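You operate a simulated robot arm through the tools that you are given. There is no shell and no other tool. Be economical: measure what you need, move in short steps, check, and stop when the job is done.

You are at the controls of a simulated robot arm. One attempt, no reset.

Task
Change the press over to the silver pivot and load it in the teal knob.
Fine: slide out, the wrong pivot back in the stand, stop dial to SHORT for silver, LONG for gold, slide in; no stroke.
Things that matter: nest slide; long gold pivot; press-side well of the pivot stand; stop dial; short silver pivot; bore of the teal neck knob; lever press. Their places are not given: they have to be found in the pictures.

Only the result counts: the job must be done as asked and must still hold three seconds after the hand-in. Knocking over, shifting, dropping, spilling or breaking anything else fails it.

Robot
A 7-joint arm with a two-finger parallel gripper, fixed in place. Base frame: the origin is at the foot of the arm, x ahead of it, y to its left, z up; the work surface is at about z = 0.804. Units: m, degrees, N and s.
With the tool pointing down near the work surface it reaches from about 0.3 to 0.7 m from the base axis. Its first joint turns from -66.0 to 66.0 degrees. Payload 1.57 kg.
The tool frame sits at the grasp point between the pads (the TCP): z along the fingers, y along the line on which they close. The tips reach 0.03 m beyond it. Largest opening 0.11 m; finger width 0.024, thickness 0.012; the body of the gripper, 0.048 by 0.112 m, starts 0.078 m behind the TCP.
Orientation is that of the tool frame in the base frame, as a unit quaternion [x, y, z, w]. With the fingers straight down and closing along the base's y, the tool's x points along the base's -x, its y along +y and its z along -z.

Tools
- The arm moves only by the tool drive_tool. Its argument "increments" is a list of rows, each an object of numbers (a shift or turn left out is 0, a gripper value left out holds the last): "hand": the finger opening in m, from 0 to 0.11; "tx", "ty", "tz": the shift along the tool's x, y, z in m; "wx", "wy", "wz": the turn, a rotation vector about the tool's x, y, z in degrees. In form: [{"hand": .., "tx": .., "ty": .., "tz": .., "wx": .., "wy": .., "wz": ..}, ...]. A call has 1 to 20 rows; each row is the pose to reach, as a shift and turn from the pose commanded when the call began, along the tool's axes at that moment. Each row takes 0.2 s and may step no farther than 0.05 m and 8.6 degrees from the row before; otherwise, or with a gripper value out of range, the whole call is refused. Where a pose cannot be reached the arm comes as near as it can. A force on the tool above 90 N (or 10 N above the force at the start of the call, whichever is more), or a blocked arm, ends the call early, and 0.2 s more pass. Each finger travels about 0.108 m/s and halts on what it meets, pressing with about 34 N; the grip force reading is that of the motor and also rises with nothing between the fingers. The clock runs only during rows and for 0.2 s after the last one: add rows that repeat a pose to give the fingers time. The reply holds the time, the measured pose of the TCP, the force on the tool along the base axes, the opening and the grip force, in the units named above and with some noise, and new pictures: "views" is both (left out), scene, wrist or none.
- Cameras (640 x 400 px; columns grow to the right, rows downward): "scene" is fixed at [0.156, -0.3865, 1.4035]; the picture's right is [0.85, -0.53, 0.00], its down [-0.31, -0.50, -0.81] and it looks along [0.42, 0.68, -0.59] (base axes); focal length 334 px, centre (320, 200). "wrist" rides on the gripper at [-0.036, 0, -0.08] in the tool frame; the picture's right is [0.00, -1.00, 0.00], its down [0.97, 0.00, -0.24] and it looks along [0.24, 0.00, 0.97] (tool axes); focal length 218 px, centre (320, 200).
- pixel_to_xyz(camera, pixels): for up to 12 pixels [column, row] of the newest picture of that camera ("zoom" is the newest enlarged one), the place [x, y, z] in the base frame of the surface seen there, good to about 0.002 m. The clock stands still meanwhile.
- close_up(camera, box): a new picture of the part [left, top, right, bottom] of that camera's present view, enlarged. The clock stands still meanwhile.
- close_job(): hands the job in; it is judged then, once.

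Go step by step. Measure first, check grasps and placings, and put right what went wrong. The budget is 80 turns and 120 pictures, counting those below and the enlarged ones. Unless the task says otherwise, let go and move clear before handing in, and close with one line.

The tools are called after "Request:" as a command line: name --argument value ..., lists and objects as JSON in quotes. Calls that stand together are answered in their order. drive_tool: Moves the arm, as the interface text tells. Its arguments: {"type":"object","properties":{"increments":{"type":"array","items":{"type":"object","properties":{"hand":{"type":"number"},"tx":{"type":"number"},"ty":{"type":"number"},"tz":{"type":"number"},"wx":{"type":"number"},"wy":{"type":"number"},"wz":{"type":"number"}}}},"views":{"type":"string","enum":["both","scene","wrist","none"]}},"required":["increments"]} The other tools are called the same way: pixel_to_xyz (camera, pixels) gives the place of the surface under pixels of a picture; close_up (camera, box) takes an enlarged picture of a part of a camera's view; close_job () hands the job in.

At the start:

```text
clock: 0.0
tool_pos: [0.3254, 0.1206, 1.105]
orientation: [0.0, 1.0, 0.0, 0.0]
ft_force: [0.0, -0.6, 0.1]
opening: 0.1098
gripper_force: 0.1
```

scene: 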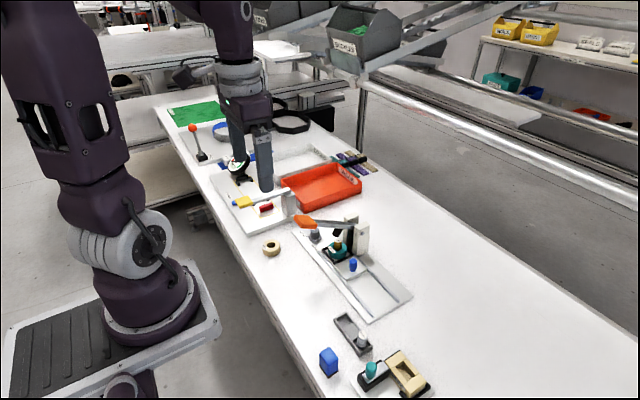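
wrist: 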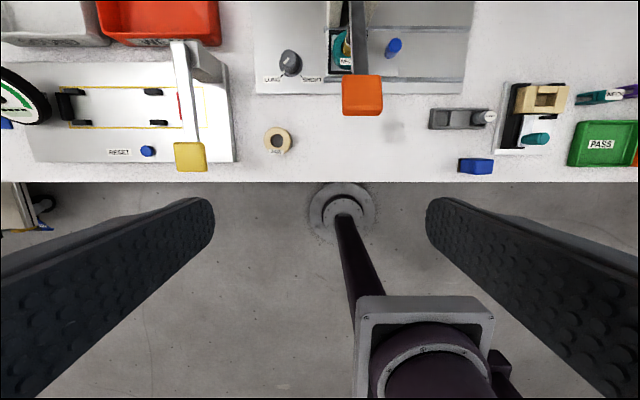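

The scene picture shows the lever press around (340,245) with a blue knob at (353,264), a dial near (315,235), and a stand with a silver pivot at (355,335). I'll enlarge those areas.

Request:
close_up --camera "scene" --box '[280, 205, 420, 325]'

Request:
close_up --camera "wrist" --box '[250, 0, 480, 140]'

Request:
close_up --camera "scene" --box '[310, 300, 440, 400]'

Request:
close_up --camera "wrist" --box '[420, 70, 580, 180]'

```text
3.33 times, centred on (350, 265) of scene
```

zoom: 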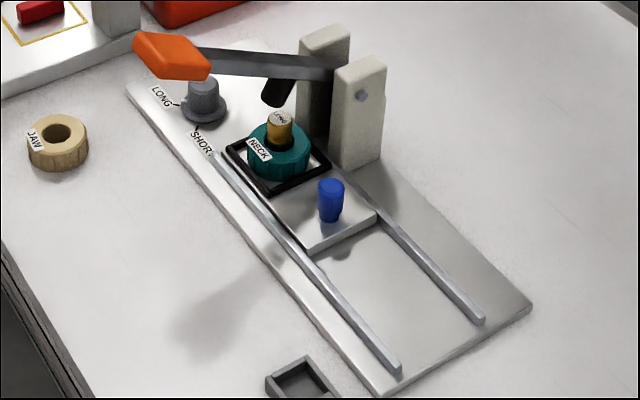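

```text
2.78 times, centred on (365, 70) of wrist
```

zoom: 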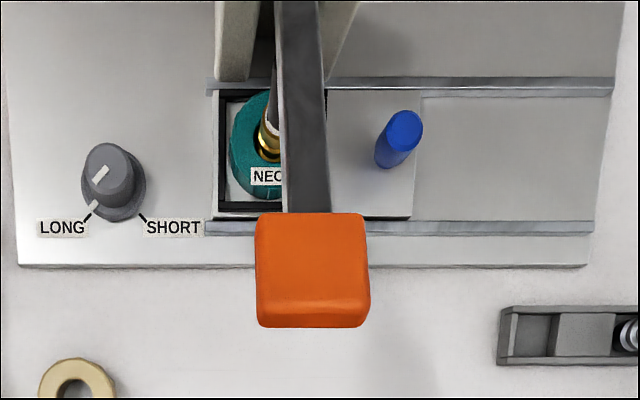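

```text
4.00 times, centred on (375, 350) of scene
```

zoom: 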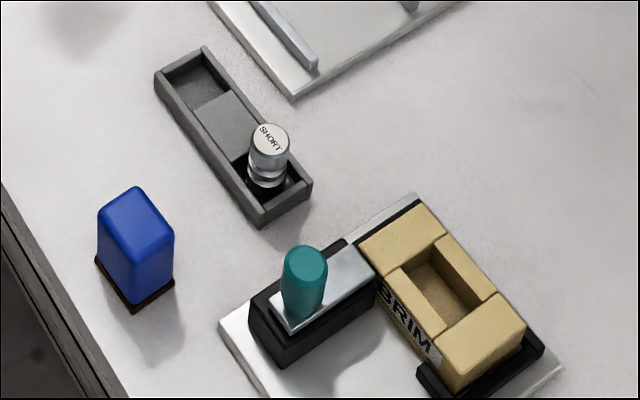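

```text
3.64 times, centred on (500, 125) of wrist
```

zoom: 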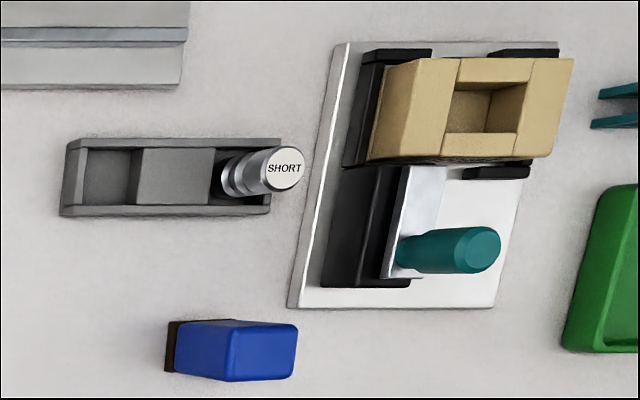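

The slide runs along base y with its blue handle on the −y side; gold pivot sits in the teal knob, the dial points at LONG, and the stand's press-side well is empty. Now I measure places.

Request:
pixel_to_xyz --camera "scene" --pixels '[[352.5, 261], [352, 270], [341, 240], [324.5, 223], [324, 230], [335, 273], [382, 309], [363.5, 284], [341, 245], [317, 222], [360, 226], [306, 222]]'

Request:
pixel_to_xyz --camera "wrist" --pixels '[[285, 60], [288, 64], [284, 73], [300, 76], [491, 117], [449, 117], [432, 126], [460, 117], [394, 46], [346, 53], [362, 92], [445, 124]]'

Request:
pixel_to_xyz --camera "scene" --pixels '[[362.5, 335], [362, 343], [350, 315], [359, 321], [366, 330], [344, 314], [386, 345], [377, 355], [359, 318], [349, 320], [361, 328], [329, 352]]'

```text
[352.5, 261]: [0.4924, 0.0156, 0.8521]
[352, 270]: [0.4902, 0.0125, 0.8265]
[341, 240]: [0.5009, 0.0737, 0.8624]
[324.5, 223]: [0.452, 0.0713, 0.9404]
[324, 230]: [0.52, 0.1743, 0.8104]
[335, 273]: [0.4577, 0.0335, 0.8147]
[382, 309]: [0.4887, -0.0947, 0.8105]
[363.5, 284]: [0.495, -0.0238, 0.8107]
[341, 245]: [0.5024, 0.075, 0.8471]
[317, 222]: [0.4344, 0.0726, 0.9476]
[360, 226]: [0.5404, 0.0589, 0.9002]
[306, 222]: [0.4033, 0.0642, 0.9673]
```

```text
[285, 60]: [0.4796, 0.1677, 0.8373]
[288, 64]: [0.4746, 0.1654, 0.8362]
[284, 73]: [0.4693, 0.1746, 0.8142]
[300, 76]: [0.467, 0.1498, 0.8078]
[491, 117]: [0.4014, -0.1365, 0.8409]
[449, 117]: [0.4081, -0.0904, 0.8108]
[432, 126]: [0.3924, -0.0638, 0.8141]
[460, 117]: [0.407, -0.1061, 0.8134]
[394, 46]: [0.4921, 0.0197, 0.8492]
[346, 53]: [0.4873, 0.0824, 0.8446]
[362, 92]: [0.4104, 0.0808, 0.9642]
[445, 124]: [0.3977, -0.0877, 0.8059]
```

```text
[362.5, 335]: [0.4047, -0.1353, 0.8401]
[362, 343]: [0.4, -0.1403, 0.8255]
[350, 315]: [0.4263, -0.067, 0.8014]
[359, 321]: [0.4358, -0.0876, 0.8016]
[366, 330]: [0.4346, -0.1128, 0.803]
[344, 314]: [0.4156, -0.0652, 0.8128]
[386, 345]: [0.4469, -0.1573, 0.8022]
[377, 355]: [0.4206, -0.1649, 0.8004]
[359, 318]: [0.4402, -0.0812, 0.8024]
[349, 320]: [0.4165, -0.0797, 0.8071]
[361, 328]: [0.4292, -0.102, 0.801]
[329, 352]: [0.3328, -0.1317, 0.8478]
```

Handle top is at about (0.492, 0.017, 0.851). The lever arm overhangs near y≈0.075, so I turn the tool by 90° to close along x and go above the handle while still high.

Request:
drive_tool --increments '[{"hand": 0.06, "tx": -0.015, "ty": -0.01, "wz": 8.2}, {"tx": -0.03, "ty": -0.02, "wz": 16.4}, {"tx": -0.045, "ty": -0.03, "wz": 24.6}, {"tx": -0.06, "ty": -0.04, "wz": 32.8}, {"tx": -0.075, "ty": -0.05, "wz": 41}, {"tx": -0.09, "ty": -0.06, "wz": 49.2}, {"tx": -0.105, "ty": -0.07, "wz": 57.4}, {"tx": -0.12, "ty": -0.08, "wz": 65.6}, {"tx": -0.135, "ty": -0.09, "wz": 73.8}, {"tx": -0.15, "ty": -0.1, "wz": 82}, {"tx": -0.166, "ty": -0.105, "wz": 90}, {"tx": -0.166, "ty": -0.105, "wz": 90}]' --views "both"

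```text
clock: 2.6
tool_pos: [0.4924, 0.016, 1.1046]
orientation: [0.707, 0.707, 0.0, 0.0]
ft_force: [-0.1, -0.3, -0.5]
opening: 0.06
gripper_force: 0.1
```

scene: 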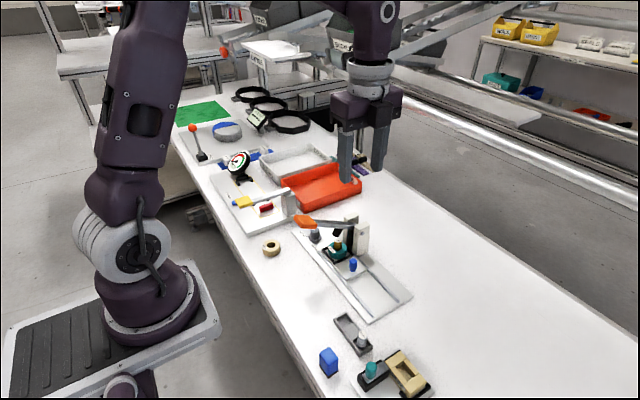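
wrist: 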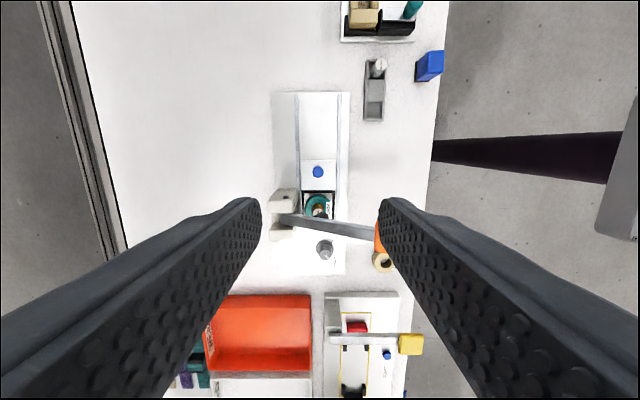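

The view is now straight over the press: handle at (317,172), pivot at (319,208), dial at (325,249), stand at (375,95). I enlarge and measure.

Request:
close_up --camera "wrist" --box '[250, 145, 410, 265]'

Request:
pixel_to_xyz --camera "wrist" --pixels '[[317, 172], [303, 175], [333, 175], [316, 208], [324, 248], [300, 94], [340, 98], [286, 195], [290, 235], [378, 226], [374, 109], [379, 66]]'

```text
3.33 times, centred on (330, 205) of wrist
```

zoom: 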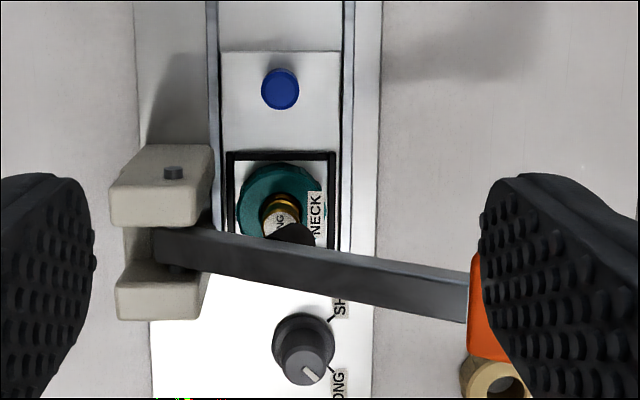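

```text
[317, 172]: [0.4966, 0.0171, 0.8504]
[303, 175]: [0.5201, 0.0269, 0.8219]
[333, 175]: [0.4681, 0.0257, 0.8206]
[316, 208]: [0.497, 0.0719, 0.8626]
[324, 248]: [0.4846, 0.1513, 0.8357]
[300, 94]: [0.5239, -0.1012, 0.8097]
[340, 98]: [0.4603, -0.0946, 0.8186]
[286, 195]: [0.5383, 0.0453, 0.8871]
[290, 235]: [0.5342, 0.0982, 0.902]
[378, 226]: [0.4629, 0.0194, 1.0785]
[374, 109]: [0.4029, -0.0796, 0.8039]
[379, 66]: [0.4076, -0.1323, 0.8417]
```

Handle centre is about (0.495, 0.017), top 0.851, slide top about 0.821. I descend to TCP z≈0.857 with a moderate opening; the body stays at about 0.935, above the posts.

Request:
drive_tool --increments '[{"hand": 0.05, "ty": 0.0026, "tz": 0.05}, {"ty": 0.0026, "tz": 0.1}, {"ty": 0.0026, "tz": 0.15}, {"ty": 0.0026, "tz": 0.19}, {"ty": 0.0026, "tz": 0.22}, {"ty": 0.0026, "tz": 0.237}, {"ty": 0.0026, "tz": 0.247}, {"ty": 0.0026, "tz": 0.247}]' --views "both"

```text
clock: 4.4
tool_pos: [0.4944, 0.0151, 0.8582]
orientation: [0.707, 0.707, 0.0, 0.0]
ft_force: [-0.1, -0.2, -0.5]
opening: 0.05
gripper_force: 0.1
```

scene: 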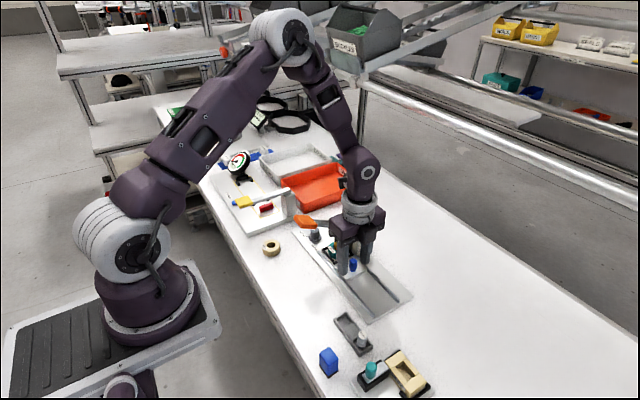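
wrist: 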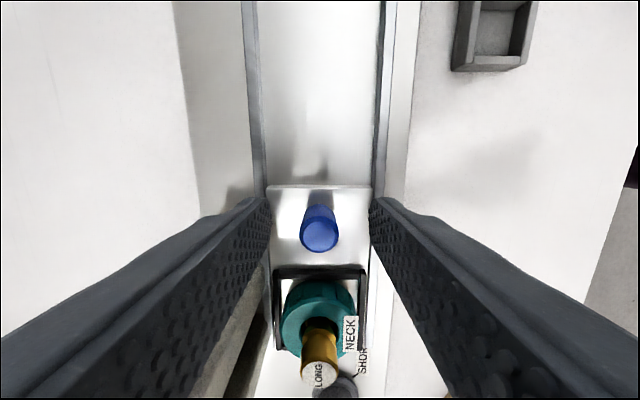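

The handle at (319,228) is centred between the fingers. I close and pull 0.06 toward −y.

Request:
drive_tool --increments '[{"hand": 0.01}, {"hand": 0.01}, {"hand": 0.01}, {"hand": 0.01, "tx": -0.01}, {"tx": -0.02}, {"tx": -0.03}, {"tx": -0.04}, {"tx": -0.05}, {"tx": -0.06}, {"tx": -0.06}]' --views "both"

```text
clock: 6.6
tool_pos: [0.495, -0.0448, 0.8582]
orientation: [0.708, 0.707, 0.0, 0.0]
ft_force: [7.0, -0.4, -4.8]
opening: 0.0167
gripper_force: 32.2
```

scene: 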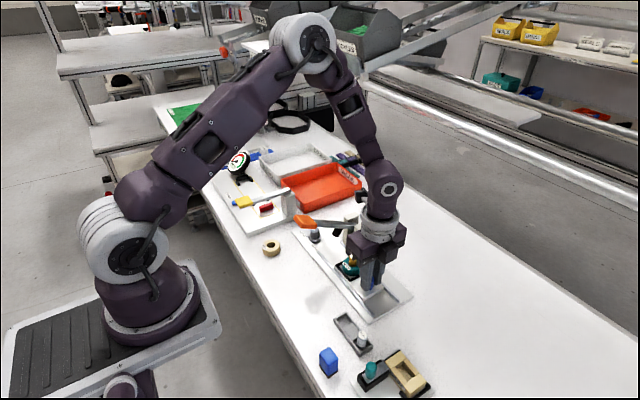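
wrist: 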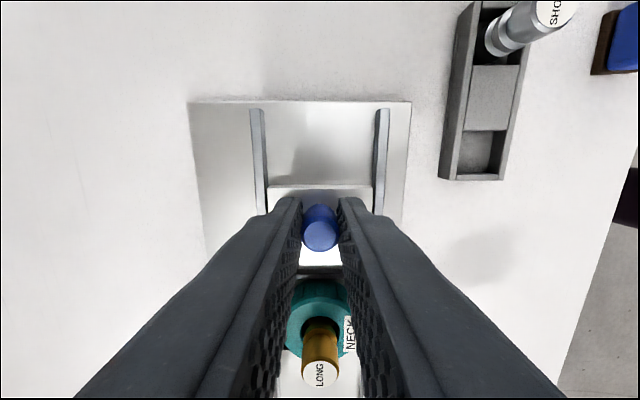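

The slide follows (front edge at about (320,187)). I check how much rail remains.

Request:
pixel_to_xyz --camera "wrist" --pixels '[[320, 190], [258, 112], [382, 112], [320, 99], [320, 375], [486, 145], [475, 175], [558, 15]]'

```text
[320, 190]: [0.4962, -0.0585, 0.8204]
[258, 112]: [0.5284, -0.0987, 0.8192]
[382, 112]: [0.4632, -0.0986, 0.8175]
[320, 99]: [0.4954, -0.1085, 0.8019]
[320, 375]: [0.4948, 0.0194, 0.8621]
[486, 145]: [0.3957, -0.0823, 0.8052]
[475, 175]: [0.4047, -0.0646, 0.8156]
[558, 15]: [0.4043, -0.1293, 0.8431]
```

About 0.04 m of rail is left. I pull on slowly to find the end stop.

Request:
drive_tool --increments '[{"tx": -0.01}, {"tx": -0.02}, {"tx": -0.028}, {"tx": -0.032}, {"tx": -0.032}]' --views "wrist"

```text
clock: 7.8
tool_pos: [0.4947, -0.0751, 0.8572]
orientation: [0.707, 0.708, 0.0, -0.001]
ft_force: [9.2, 25.0, -0.9]
opening: 0.0174
gripper_force: 31.9
```

wrist: 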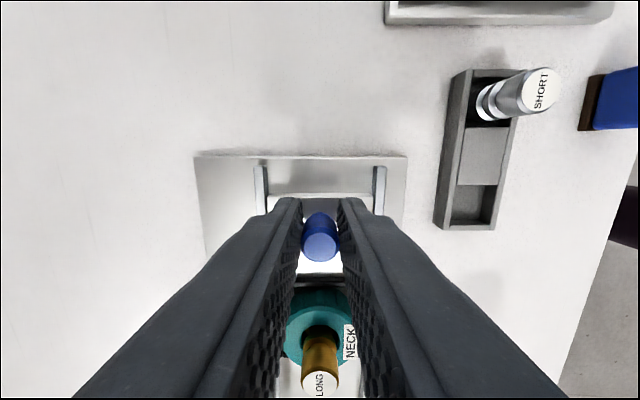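

A 25 N pull force at y=−0.075 shows the slide has hit its stop after 0.09 m of travel. I open and lift clear, then measure the gold pivot.

Request:
drive_tool --increments '[{"tx": 0.0015}, {"hand": 0.05, "tx": 0.0015}, {"hand": 0.05, "tx": 0.0015}, {"tx": 0.0015, "tz": -0.03}, {"tx": 0.0015, "tz": -0.07}, {"tx": 0.0015, "tz": -0.11}, {"tx": 0.0015, "tz": -0.11}]' --views "both"

```text
clock: 9.4
tool_pos: [0.4937, -0.076, 0.9664]
orientation: [0.707, 0.707, 0.0, 0.0]
ft_force: [-0.3, -0.9, -0.9]
opening: 0.0502
gripper_force: 0.0
```

scene: 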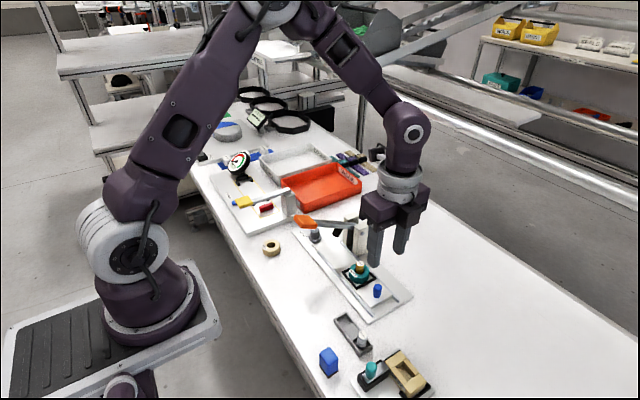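
wrist: 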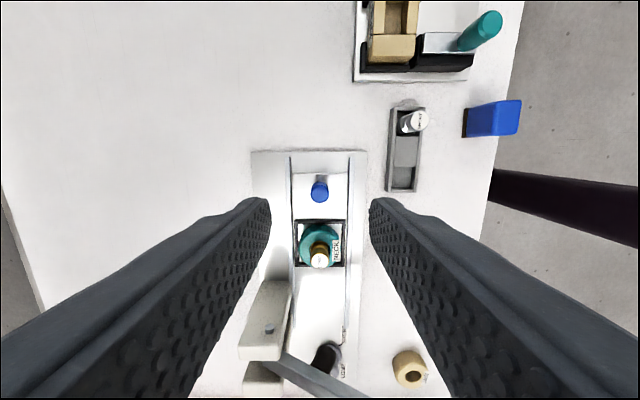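

Request:
close_up --camera "wrist" --box '[270, 160, 370, 290]'

Request:
close_up --camera "scene" --box '[325, 240, 405, 310]'

Request:
pixel_to_xyz --camera "wrist" --pixels '[[320, 260], [306, 240], [320, 228], [320, 187], [389, 189], [421, 188], [405, 178], [405, 169], [419, 120], [395, 108], [404, 150], [307, 249]]'

```text
3.08 times, centred on (320, 225) of wrist
```

zoom: 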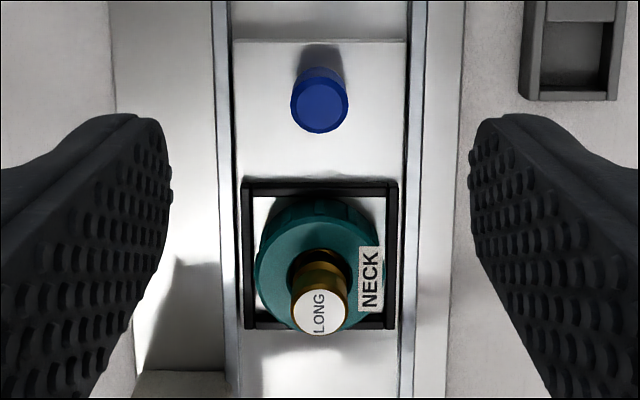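

```text
5.71 times, centred on (365, 275) of scene
```

zoom: 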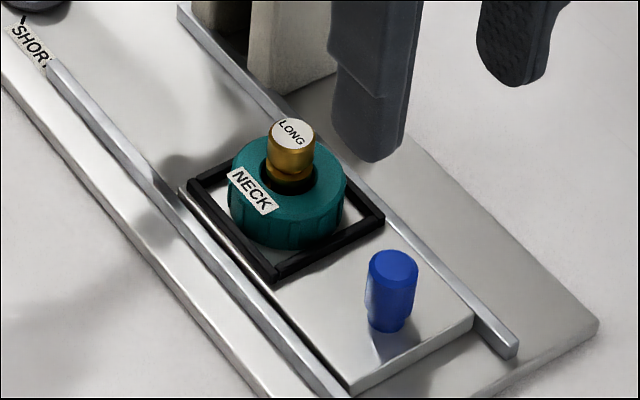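

```text
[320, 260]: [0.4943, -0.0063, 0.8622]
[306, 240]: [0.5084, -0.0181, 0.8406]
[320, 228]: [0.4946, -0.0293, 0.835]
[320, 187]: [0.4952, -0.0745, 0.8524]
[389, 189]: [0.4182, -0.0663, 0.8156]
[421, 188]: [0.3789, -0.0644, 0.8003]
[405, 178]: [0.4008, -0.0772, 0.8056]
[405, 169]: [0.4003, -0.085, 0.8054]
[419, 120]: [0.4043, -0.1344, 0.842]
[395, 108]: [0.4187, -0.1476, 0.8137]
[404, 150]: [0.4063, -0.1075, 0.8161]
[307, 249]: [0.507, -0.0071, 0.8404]
```

The gold pivot's axis is at about (0.494, −0.008), top 0.862, knob top 0.8405. I go over it and lower to TCP z≈0.874, tips just above the knob.

Request:
drive_tool --increments '[{"hand": 0.04, "tx": 0.035, "ty": 0.0005}, {"tx": 0.0675, "ty": 0.0005}, {"tx": 0.0675, "ty": 0.0005, "tz": 0.04}, {"tx": 0.0675, "ty": 0.0005, "tz": 0.07}, {"tx": 0.0675, "ty": 0.0005, "tz": 0.085}, {"tx": 0.0675, "ty": 0.0005, "tz": 0.092}, {"tx": 0.0675, "ty": 0.0005, "tz": 0.092}]' --views "both"

```text
clock: 11.0
tool_pos: [0.4955, -0.0083, 0.8753]
orientation: [0.707, 0.707, 0.001, 0.0]
ft_force: [-0.2, -0.1, -0.3]
opening: 0.0397
gripper_force: 0.0
```

scene: 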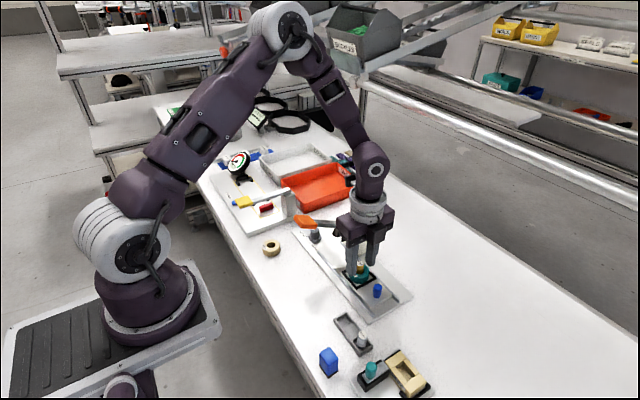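
wrist: 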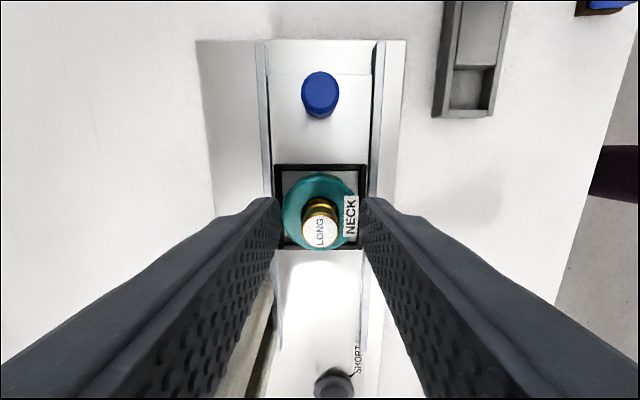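

The "LONG" cap at (320,233) is centred. I close and lift a little.

Request:
drive_tool --increments '[{"tx": 0.0015}, {"hand": 0.008, "tx": 0.0015}, {"tx": 0.0015}, {"tx": 0.0015}, {"tx": 0.0015, "tz": -0.008}, {"tx": 0.0015, "tz": -0.016}, {"tx": 0.0015, "tz": -0.024}, {"tx": 0.0015, "tz": -0.03}]' --views "both"

```text
clock: 12.8
tool_pos: [0.4951, -0.0062, 0.9069]
orientation: [0.707, 0.707, 0.0, -0.001]
ft_force: [0.3, 0.8, 0.2]
opening: 0.0165
gripper_force: 31.8
```

scene: 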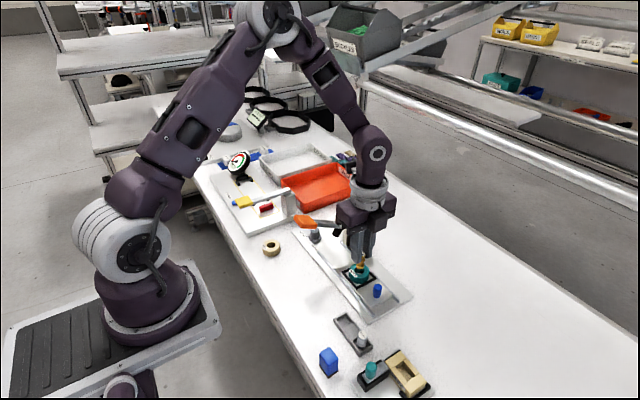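
wrist: 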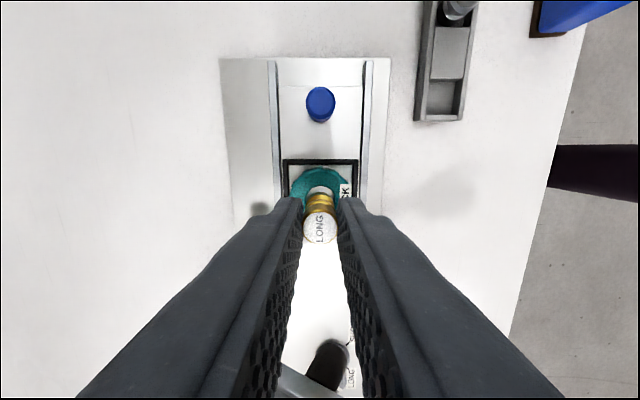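

The gold pivot comes up and the knob stays down. I lift on and look at the pivot's lower end.

Request:
drive_tool --increments '[{"tz": -0.03}, {"tz": -0.06}, {"tz": -0.06}]' --views "both"

Request:
close_up --camera "scene" --box '[325, 215, 425, 305]'

Request:
close_up --camera "wrist" --box '[350, 60, 450, 180]'

```text
clock: 13.6
tool_pos: [0.4956, -0.0072, 0.965]
orientation: [0.707, 0.707, 0.0, 0.001]
ft_force: [-0.1, -0.2, -1.4]
opening: 0.0162
gripper_force: 31.3
```

scene: 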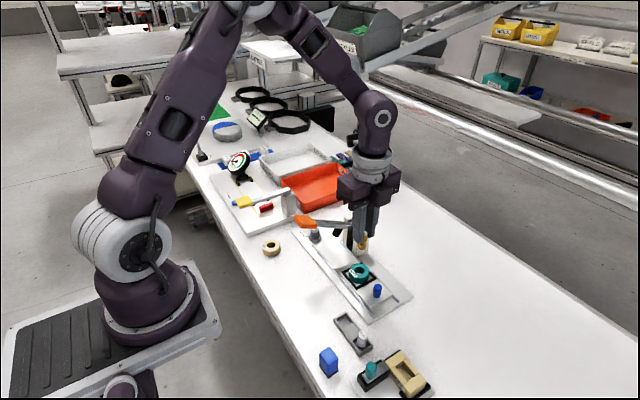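
wrist: 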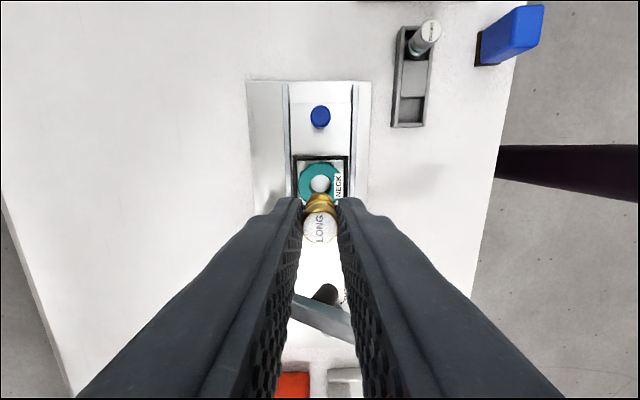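

```text
4.44 times, centred on (375, 260) of scene
```

zoom: 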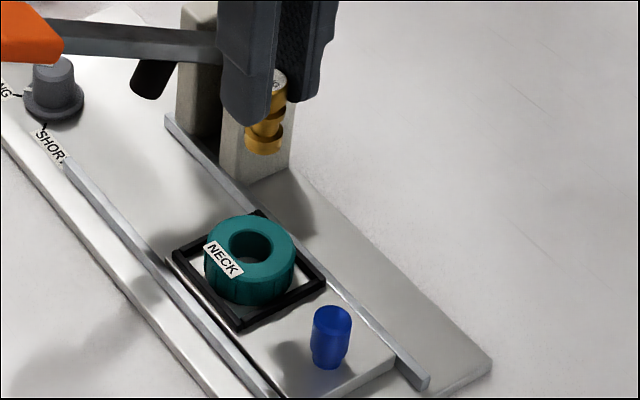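

```text
3.33 times, centred on (400, 120) of wrist
```

zoom: 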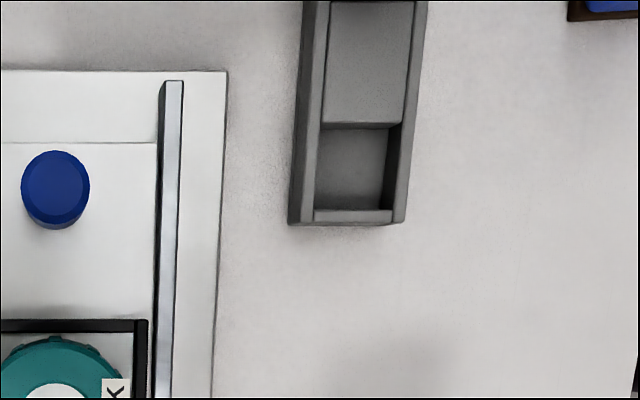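

The gold pivot hangs upright in the pads and the bore is clear. I measure the well and the bore.

Request:
pixel_to_xyz --camera "zoom" --pixels '[[352, 168], [325, 150], [375, 150], [350, 200], [350, 136], [350, 215], [308, 180], [398, 180], [365, 115], [300, 200], [365, 60]]'

Request:
pixel_to_xyz --camera "wrist" --pixels '[[319, 183], [310, 183], [329, 183], [319, 173], [319, 192], [321, 228], [302, 180], [324, 202], [299, 183], [337, 165], [319, 166]]'

```text
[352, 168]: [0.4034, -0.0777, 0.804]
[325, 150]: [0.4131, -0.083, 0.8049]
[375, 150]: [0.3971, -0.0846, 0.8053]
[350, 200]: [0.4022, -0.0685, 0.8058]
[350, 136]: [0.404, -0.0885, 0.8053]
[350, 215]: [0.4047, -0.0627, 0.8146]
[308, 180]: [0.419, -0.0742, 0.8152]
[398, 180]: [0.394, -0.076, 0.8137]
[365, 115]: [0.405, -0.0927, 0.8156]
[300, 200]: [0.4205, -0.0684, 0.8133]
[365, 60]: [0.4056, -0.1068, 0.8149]
```

```text
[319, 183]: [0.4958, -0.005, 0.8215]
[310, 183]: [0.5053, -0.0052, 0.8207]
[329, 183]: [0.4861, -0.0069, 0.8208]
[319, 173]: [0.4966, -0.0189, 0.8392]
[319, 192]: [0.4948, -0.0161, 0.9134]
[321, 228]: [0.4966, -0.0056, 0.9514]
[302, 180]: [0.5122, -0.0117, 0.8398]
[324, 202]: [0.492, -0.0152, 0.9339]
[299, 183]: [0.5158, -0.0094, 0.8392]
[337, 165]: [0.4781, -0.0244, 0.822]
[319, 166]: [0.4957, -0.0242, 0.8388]
```

Well centre works out at about (0.406, −0.078), floor 0.805, rim 0.815, and the pivot bottom is about 0.0535 below the TCP. I move over it and stop short to check.

Request:
drive_tool --increments '[{"tx": -0.024, "ty": -0.03}, {"tx": -0.048, "ty": -0.06}, {"tx": -0.071, "ty": -0.0895}, {"tx": -0.071, "ty": -0.0895, "tz": 0.04}, {"tx": -0.071, "ty": -0.0895, "tz": 0.075}, {"tx": -0.071, "ty": -0.0895, "tz": 0.085}, {"tx": -0.071, "ty": -0.0895, "tz": 0.085}]' --views "both"

Request:
close_up --camera "scene" --box '[310, 270, 410, 360]'

Request:
close_up --camera "wrist" --box '[260, 110, 380, 260]'

```text
clock: 15.2
tool_pos: [0.4063, -0.076, 0.879]
orientation: [0.707, 0.707, 0.0, 0.001]
ft_force: [-0.6, 0.5, -0.8]
opening: 0.0166
gripper_force: 32.4
```

scene: 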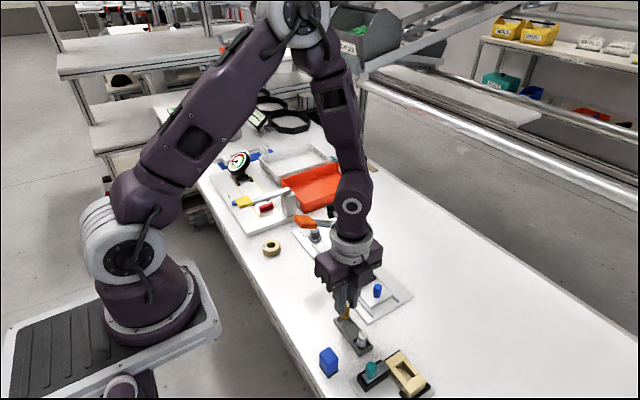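
wrist: 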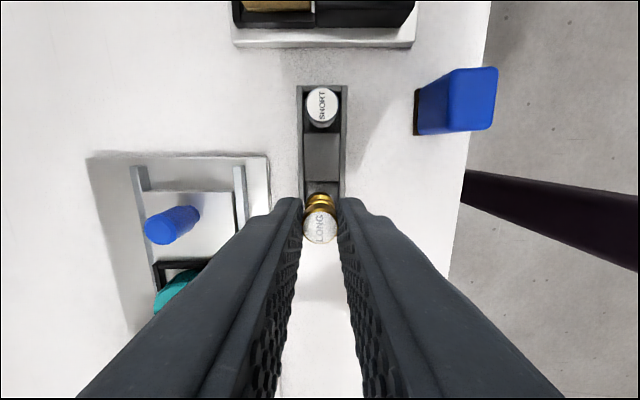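

```text
4.44 times, centred on (360, 315) of scene
```

zoom: 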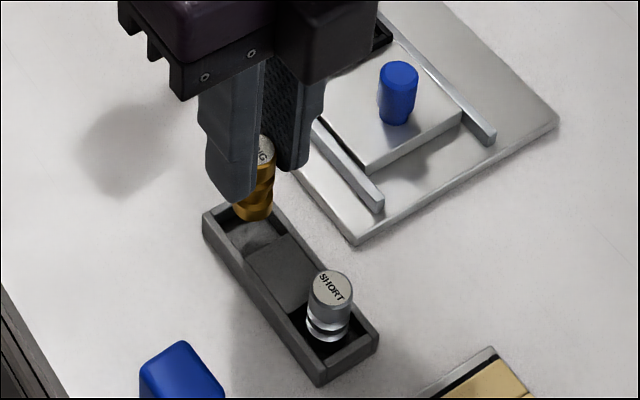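

```text
2.67 times, centred on (320, 185) of wrist
```

zoom: 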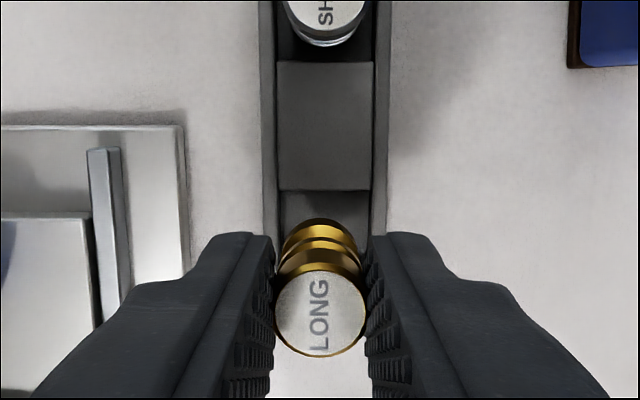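

Pivot and well line up to about 1 mm. I correct by 1 mm in each direction and lower slowly.

Request:
drive_tool --increments '[{"tx": -0.001, "ty": -0.001, "tz": 0.005}, {"tx": -0.001, "ty": -0.001, "tz": 0.01}, {"tx": -0.001, "ty": -0.001, "tz": 0.015}, {"tx": -0.001, "ty": -0.001, "tz": 0.018}, {"tx": -0.001, "ty": -0.001, "tz": 0.02}, {"tx": -0.001, "ty": -0.001, "tz": 0.02}]' --views "both"

Request:
close_up --camera "scene" --box '[310, 270, 410, 360]'

```text
clock: 16.6
tool_pos: [0.4041, -0.079, 0.8602]
orientation: [0.707, 0.707, 0.0, 0.0]
ft_force: [-0.1, 1.8, 10.6]
opening: 0.0167
gripper_force: 31.5
```

scene: 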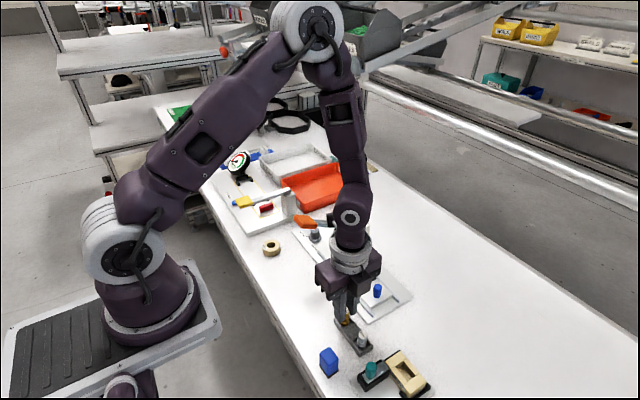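
wrist: 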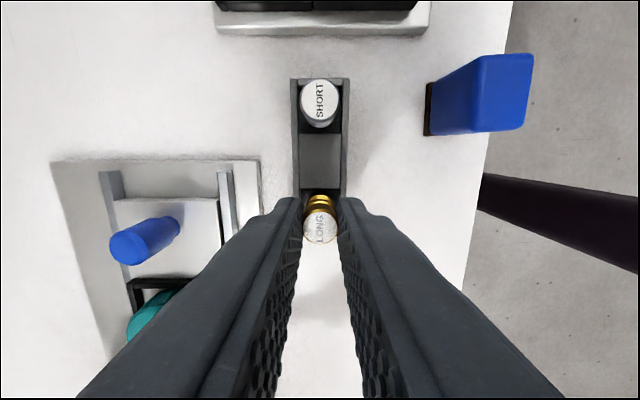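

```text
4.44 times, centred on (360, 315) of scene
```

zoom: 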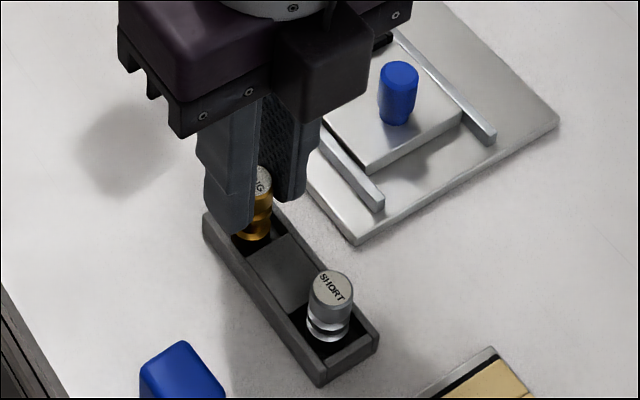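

The 10 N upward force at z=0.860 and the picture show the gold pivot standing on the well floor. I let go and lift.

Request:
drive_tool --increments '[{"hand": 0.034, "tz": -0.001}, {"tz": -0.001}, {"tz": -0.01}, {"tz": -0.04}, {"tz": -0.08}, {"tz": -0.1}, {"tz": -0.1}]' --views "both"

Request:
close_up --camera "scene" --box '[310, 270, 410, 360]'

Request:
close_up --camera "wrist" --box '[260, 100, 380, 250]'

```text
clock: 18.2
tool_pos: [0.4044, -0.0786, 0.9617]
orientation: [0.707, 0.707, 0.0, 0.0]
ft_force: [-0.2, -0.5, -0.1]
opening: 0.0339
gripper_force: 0.1
```

scene: 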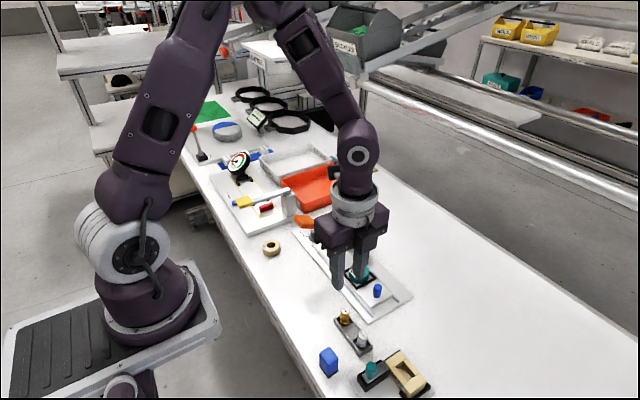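
wrist: 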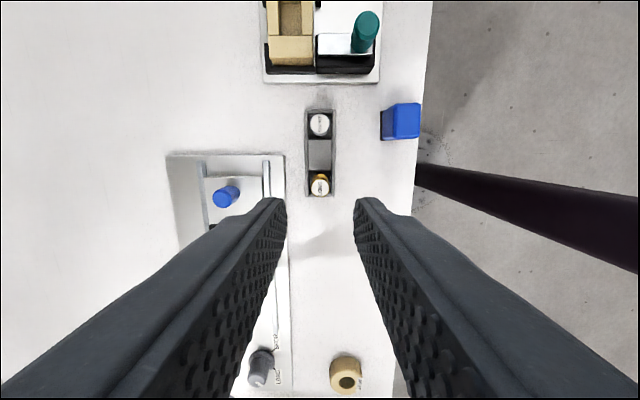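

```text
4.44 times, centred on (360, 315) of scene
```

zoom: 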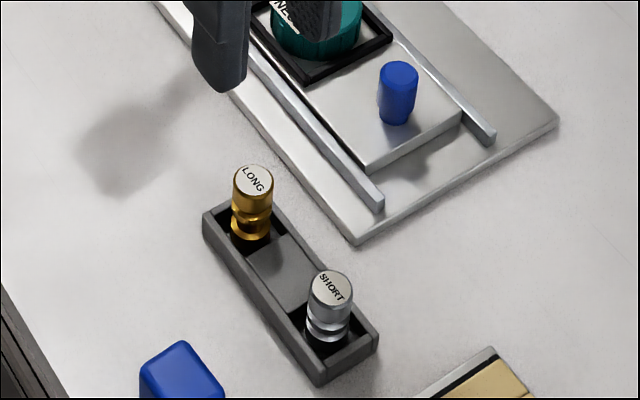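

```text
2.67 times, centred on (320, 175) of wrist
```

zoom: 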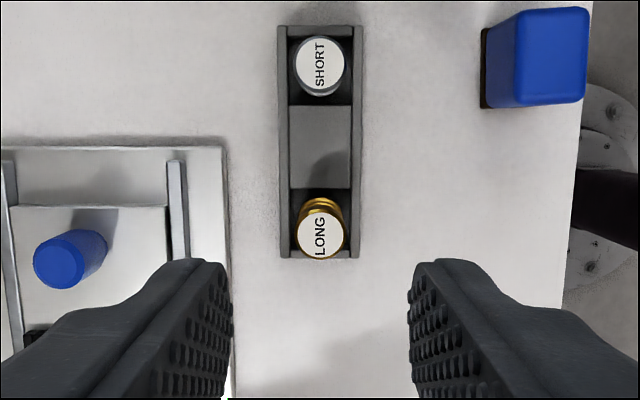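

The gold pivot stands upright in the press-side well. Next is the silver pivot at about (0.404, −0.134), top 0.8415; I lower to TCP z≈0.857.

Request:
drive_tool --increments '[{"tx": -0.028}, {"tx": -0.055}, {"tx": -0.055, "tz": 0.04}, {"tx": -0.055, "tz": 0.08}, {"tx": -0.055, "tz": 0.095}, {"tx": -0.055, "tz": 0.1045}, {"tx": -0.055, "tz": 0.1045}]' --views "both"

Request:
close_up --camera "scene" --box '[310, 270, 410, 360]'

```text
clock: 19.8
tool_pos: [0.4046, -0.1324, 0.8567]
orientation: [0.707, 0.707, 0.0, 0.001]
ft_force: [-0.3, 0.4, 0.3]
opening: 0.034
gripper_force: 0.1
```

scene: 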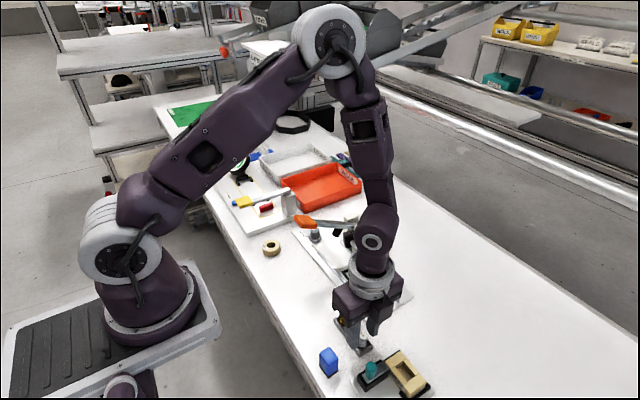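
wrist: 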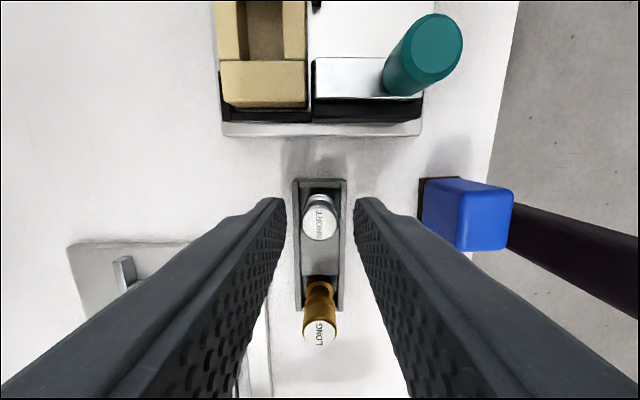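

```text
4.44 times, centred on (360, 315) of scene
```

zoom: 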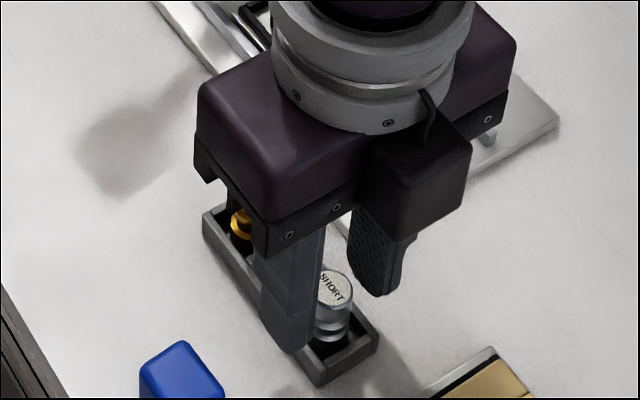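

The SHORT cap at (320,225) is centred between the pads. I close and lift.

Request:
drive_tool --increments '[{"hand": 0.008}, {"hand": 0.008}, {"hand": 0.008}, {"tz": -0.01}, {"tz": -0.03}, {"tz": -0.06}, {"tz": -0.105}, {"tz": -0.105}]' --views "both"

Request:
close_up --camera "wrist" --box '[260, 100, 380, 250]'

```text
clock: 21.6
tool_pos: [0.4044, -0.1318, 0.963]
orientation: [0.707, 0.708, -0.001, 0.0]
ft_force: [-0.1, 0.8, -0.1]
opening: 0.0166
gripper_force: 31.9
```

scene: 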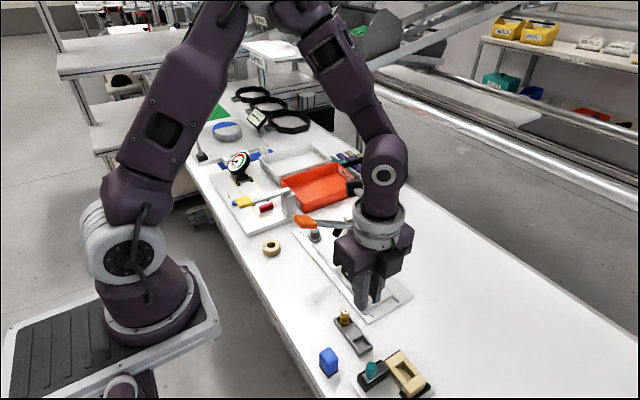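
wrist: 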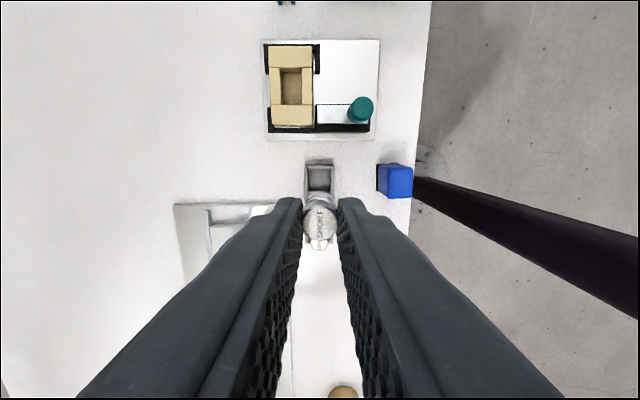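

```text
2.67 times, centred on (320, 175) of wrist
```

zoom: 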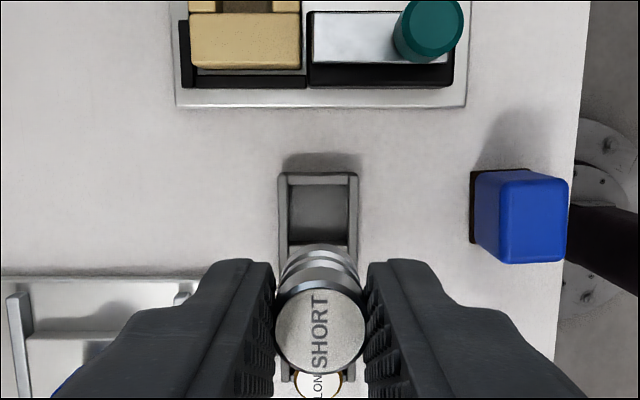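

Silver is held upright and the gold stays put. I move back of the knob to see the bore well before going in.

Request:
drive_tool --increments '[{"tx": 0.025, "ty": 0.03}, {"tx": 0.05, "ty": 0.06}, {"tx": 0.075, "ty": 0.091}, {"tx": 0.075, "ty": 0.091}]' --views "wrist"

Request:
close_up --camera "scene" --box '[320, 240, 400, 310]'

Request:
close_up --camera "wrist" --box '[270, 160, 370, 285]'

```text
clock: 22.6
tool_pos: [0.4967, -0.0581, 0.9612]
orientation: [0.707, 0.707, 0.0, -0.001]
ft_force: [0.4, 0.0, -0.9]
opening: 0.0162
gripper_force: 31.9
```

wrist: 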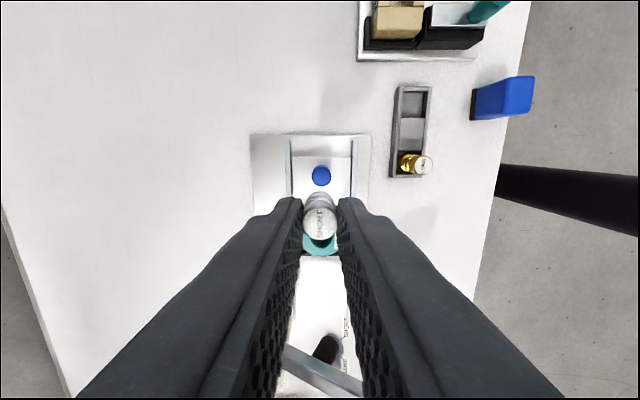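

```text
5.71 times, centred on (360, 275) of scene
```

zoom: 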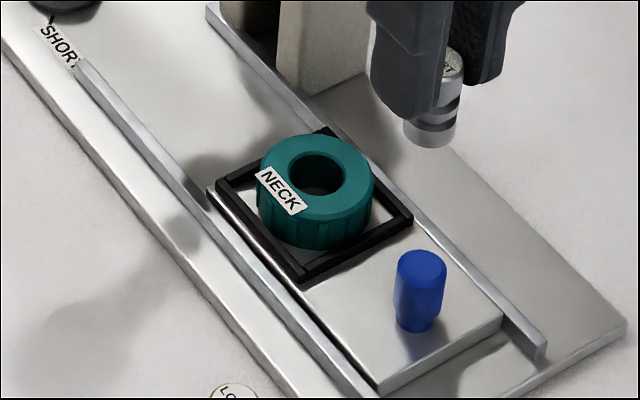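

```text
3.20 times, centred on (320, 222) of wrist
```

zoom: 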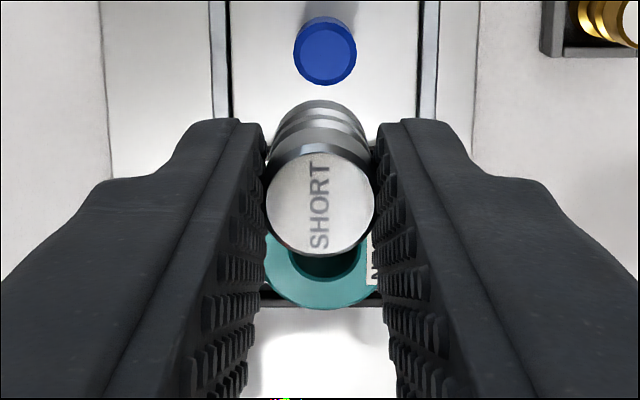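

From these views the bore axis is about (0.495, −0.007), and silver sits about 1.4 mm toward −y in the pads. I go to TCP (0.495, −0.0057) and lower to just above the bore to check.

Request:
drive_tool --increments '[{"tx": 0.026, "ty": -0.0008}, {"tx": 0.052, "ty": -0.0008}, {"tx": 0.052, "ty": -0.0008, "tz": 0.035}, {"tx": 0.052, "ty": -0.0008, "tz": 0.055}, {"tx": 0.052, "ty": -0.0008, "tz": 0.064}, {"tx": 0.052, "ty": -0.0008, "tz": 0.064}]' --views "wrist"

Request:
close_up --camera "scene" --box '[320, 230, 400, 300]'

Request:
close_up --camera "wrist" --box '[270, 130, 370, 255]'

```text
clock: 24.0
tool_pos: [0.4943, -0.0055, 0.8973]
orientation: [0.707, 0.707, 0.001, -0.001]
ft_force: [0.7, -0.2, -0.5]
opening: 0.0164
gripper_force: 31.6
```

wrist: 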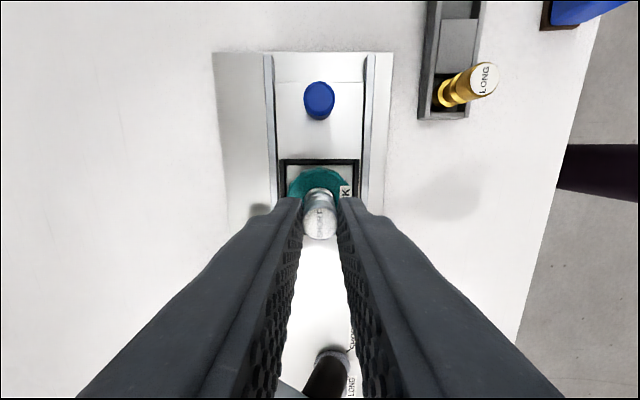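

```text
5.71 times, centred on (360, 265) of scene
```

zoom: 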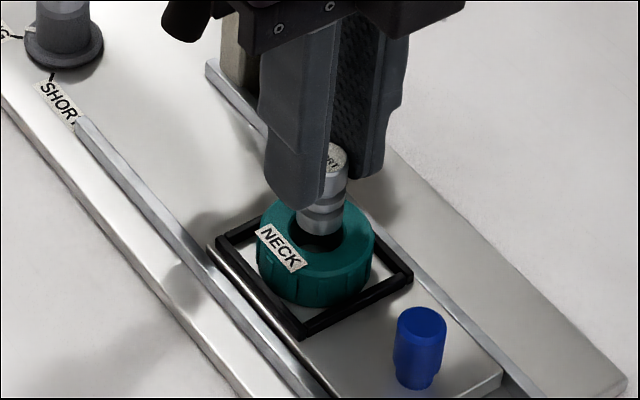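

```text
3.20 times, centred on (320, 192) of wrist
```

zoom: 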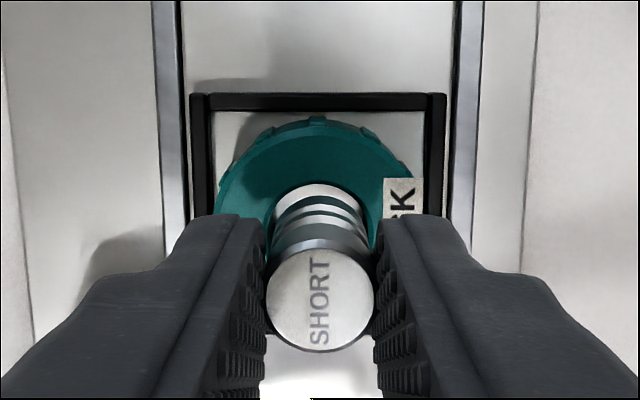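

Silver hangs just above the bore; I look closer at the gap around its lower end.

Request:
close_up --camera "scene" --box '[340, 250, 380, 285]'

Request:
close_up --camera "wrist" --box '[295, 160, 345, 215]'

```text
11.43 times, centred on (360, 268) of scene
```

zoom: 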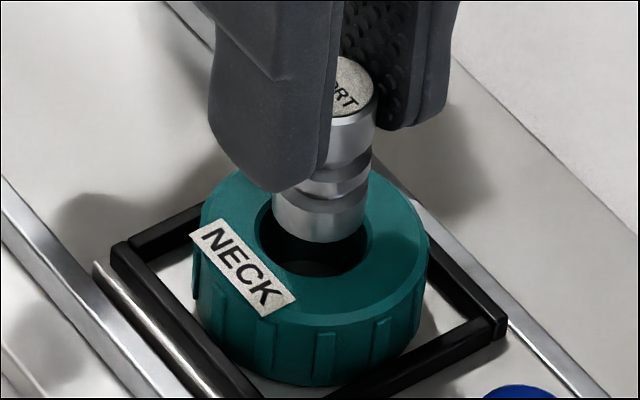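

```text
7.27 times, centred on (320, 188) of wrist
```

zoom: 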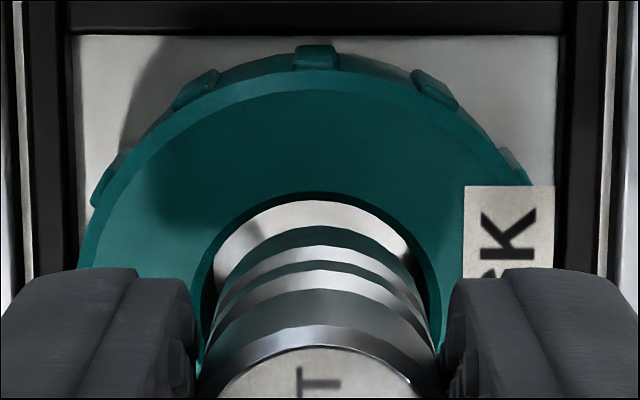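

Pivot and bore agree to about 1 mm; I shift 0.8 mm toward −x and lower slowly into the bore.

Request:
drive_tool --increments '[{"ty": -0.0008, "tx": -0.0002, "tz": 0.003}, {"ty": -0.0008, "tx": -0.0002, "tz": 0.006}, {"ty": -0.0008, "tx": -0.0002, "tz": 0.01}, {"ty": -0.0008, "tx": -0.0002, "tz": 0.014}, {"ty": -0.0008, "tx": -0.0002, "tz": 0.018}, {"ty": -0.0008, "tx": -0.0002, "tz": 0.021}, {"ty": -0.0008, "tx": -0.0002, "tz": 0.0225}, {"ty": -0.0008, "tx": -0.0002, "tz": 0.0225}]' --views "wrist"

Request:
close_up --camera "scene" --box '[340, 250, 380, 285]'

```text
clock: 25.8
tool_pos: [0.4941, -0.0057, 0.8751]
orientation: [0.707, 0.707, 0.001, 0.0]
ft_force: [0.7, -0.6, -0.9]
opening: 0.0164
gripper_force: 31.6
```

wrist: 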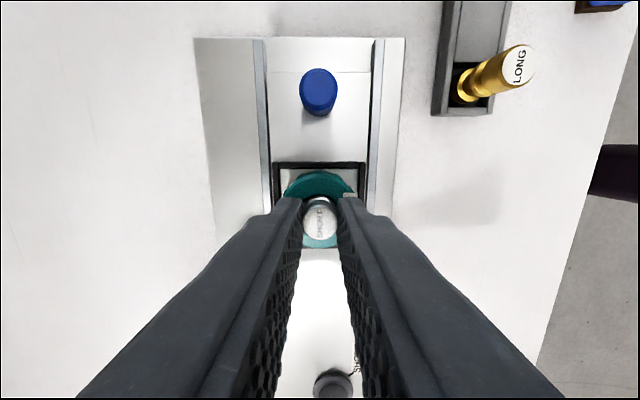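

```text
11.43 times, centred on (360, 268) of scene
```

zoom: 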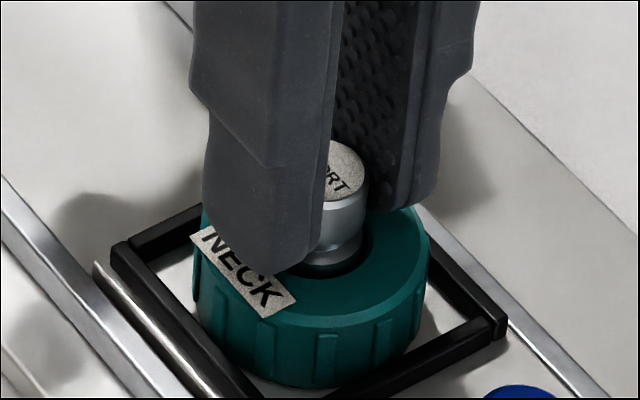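

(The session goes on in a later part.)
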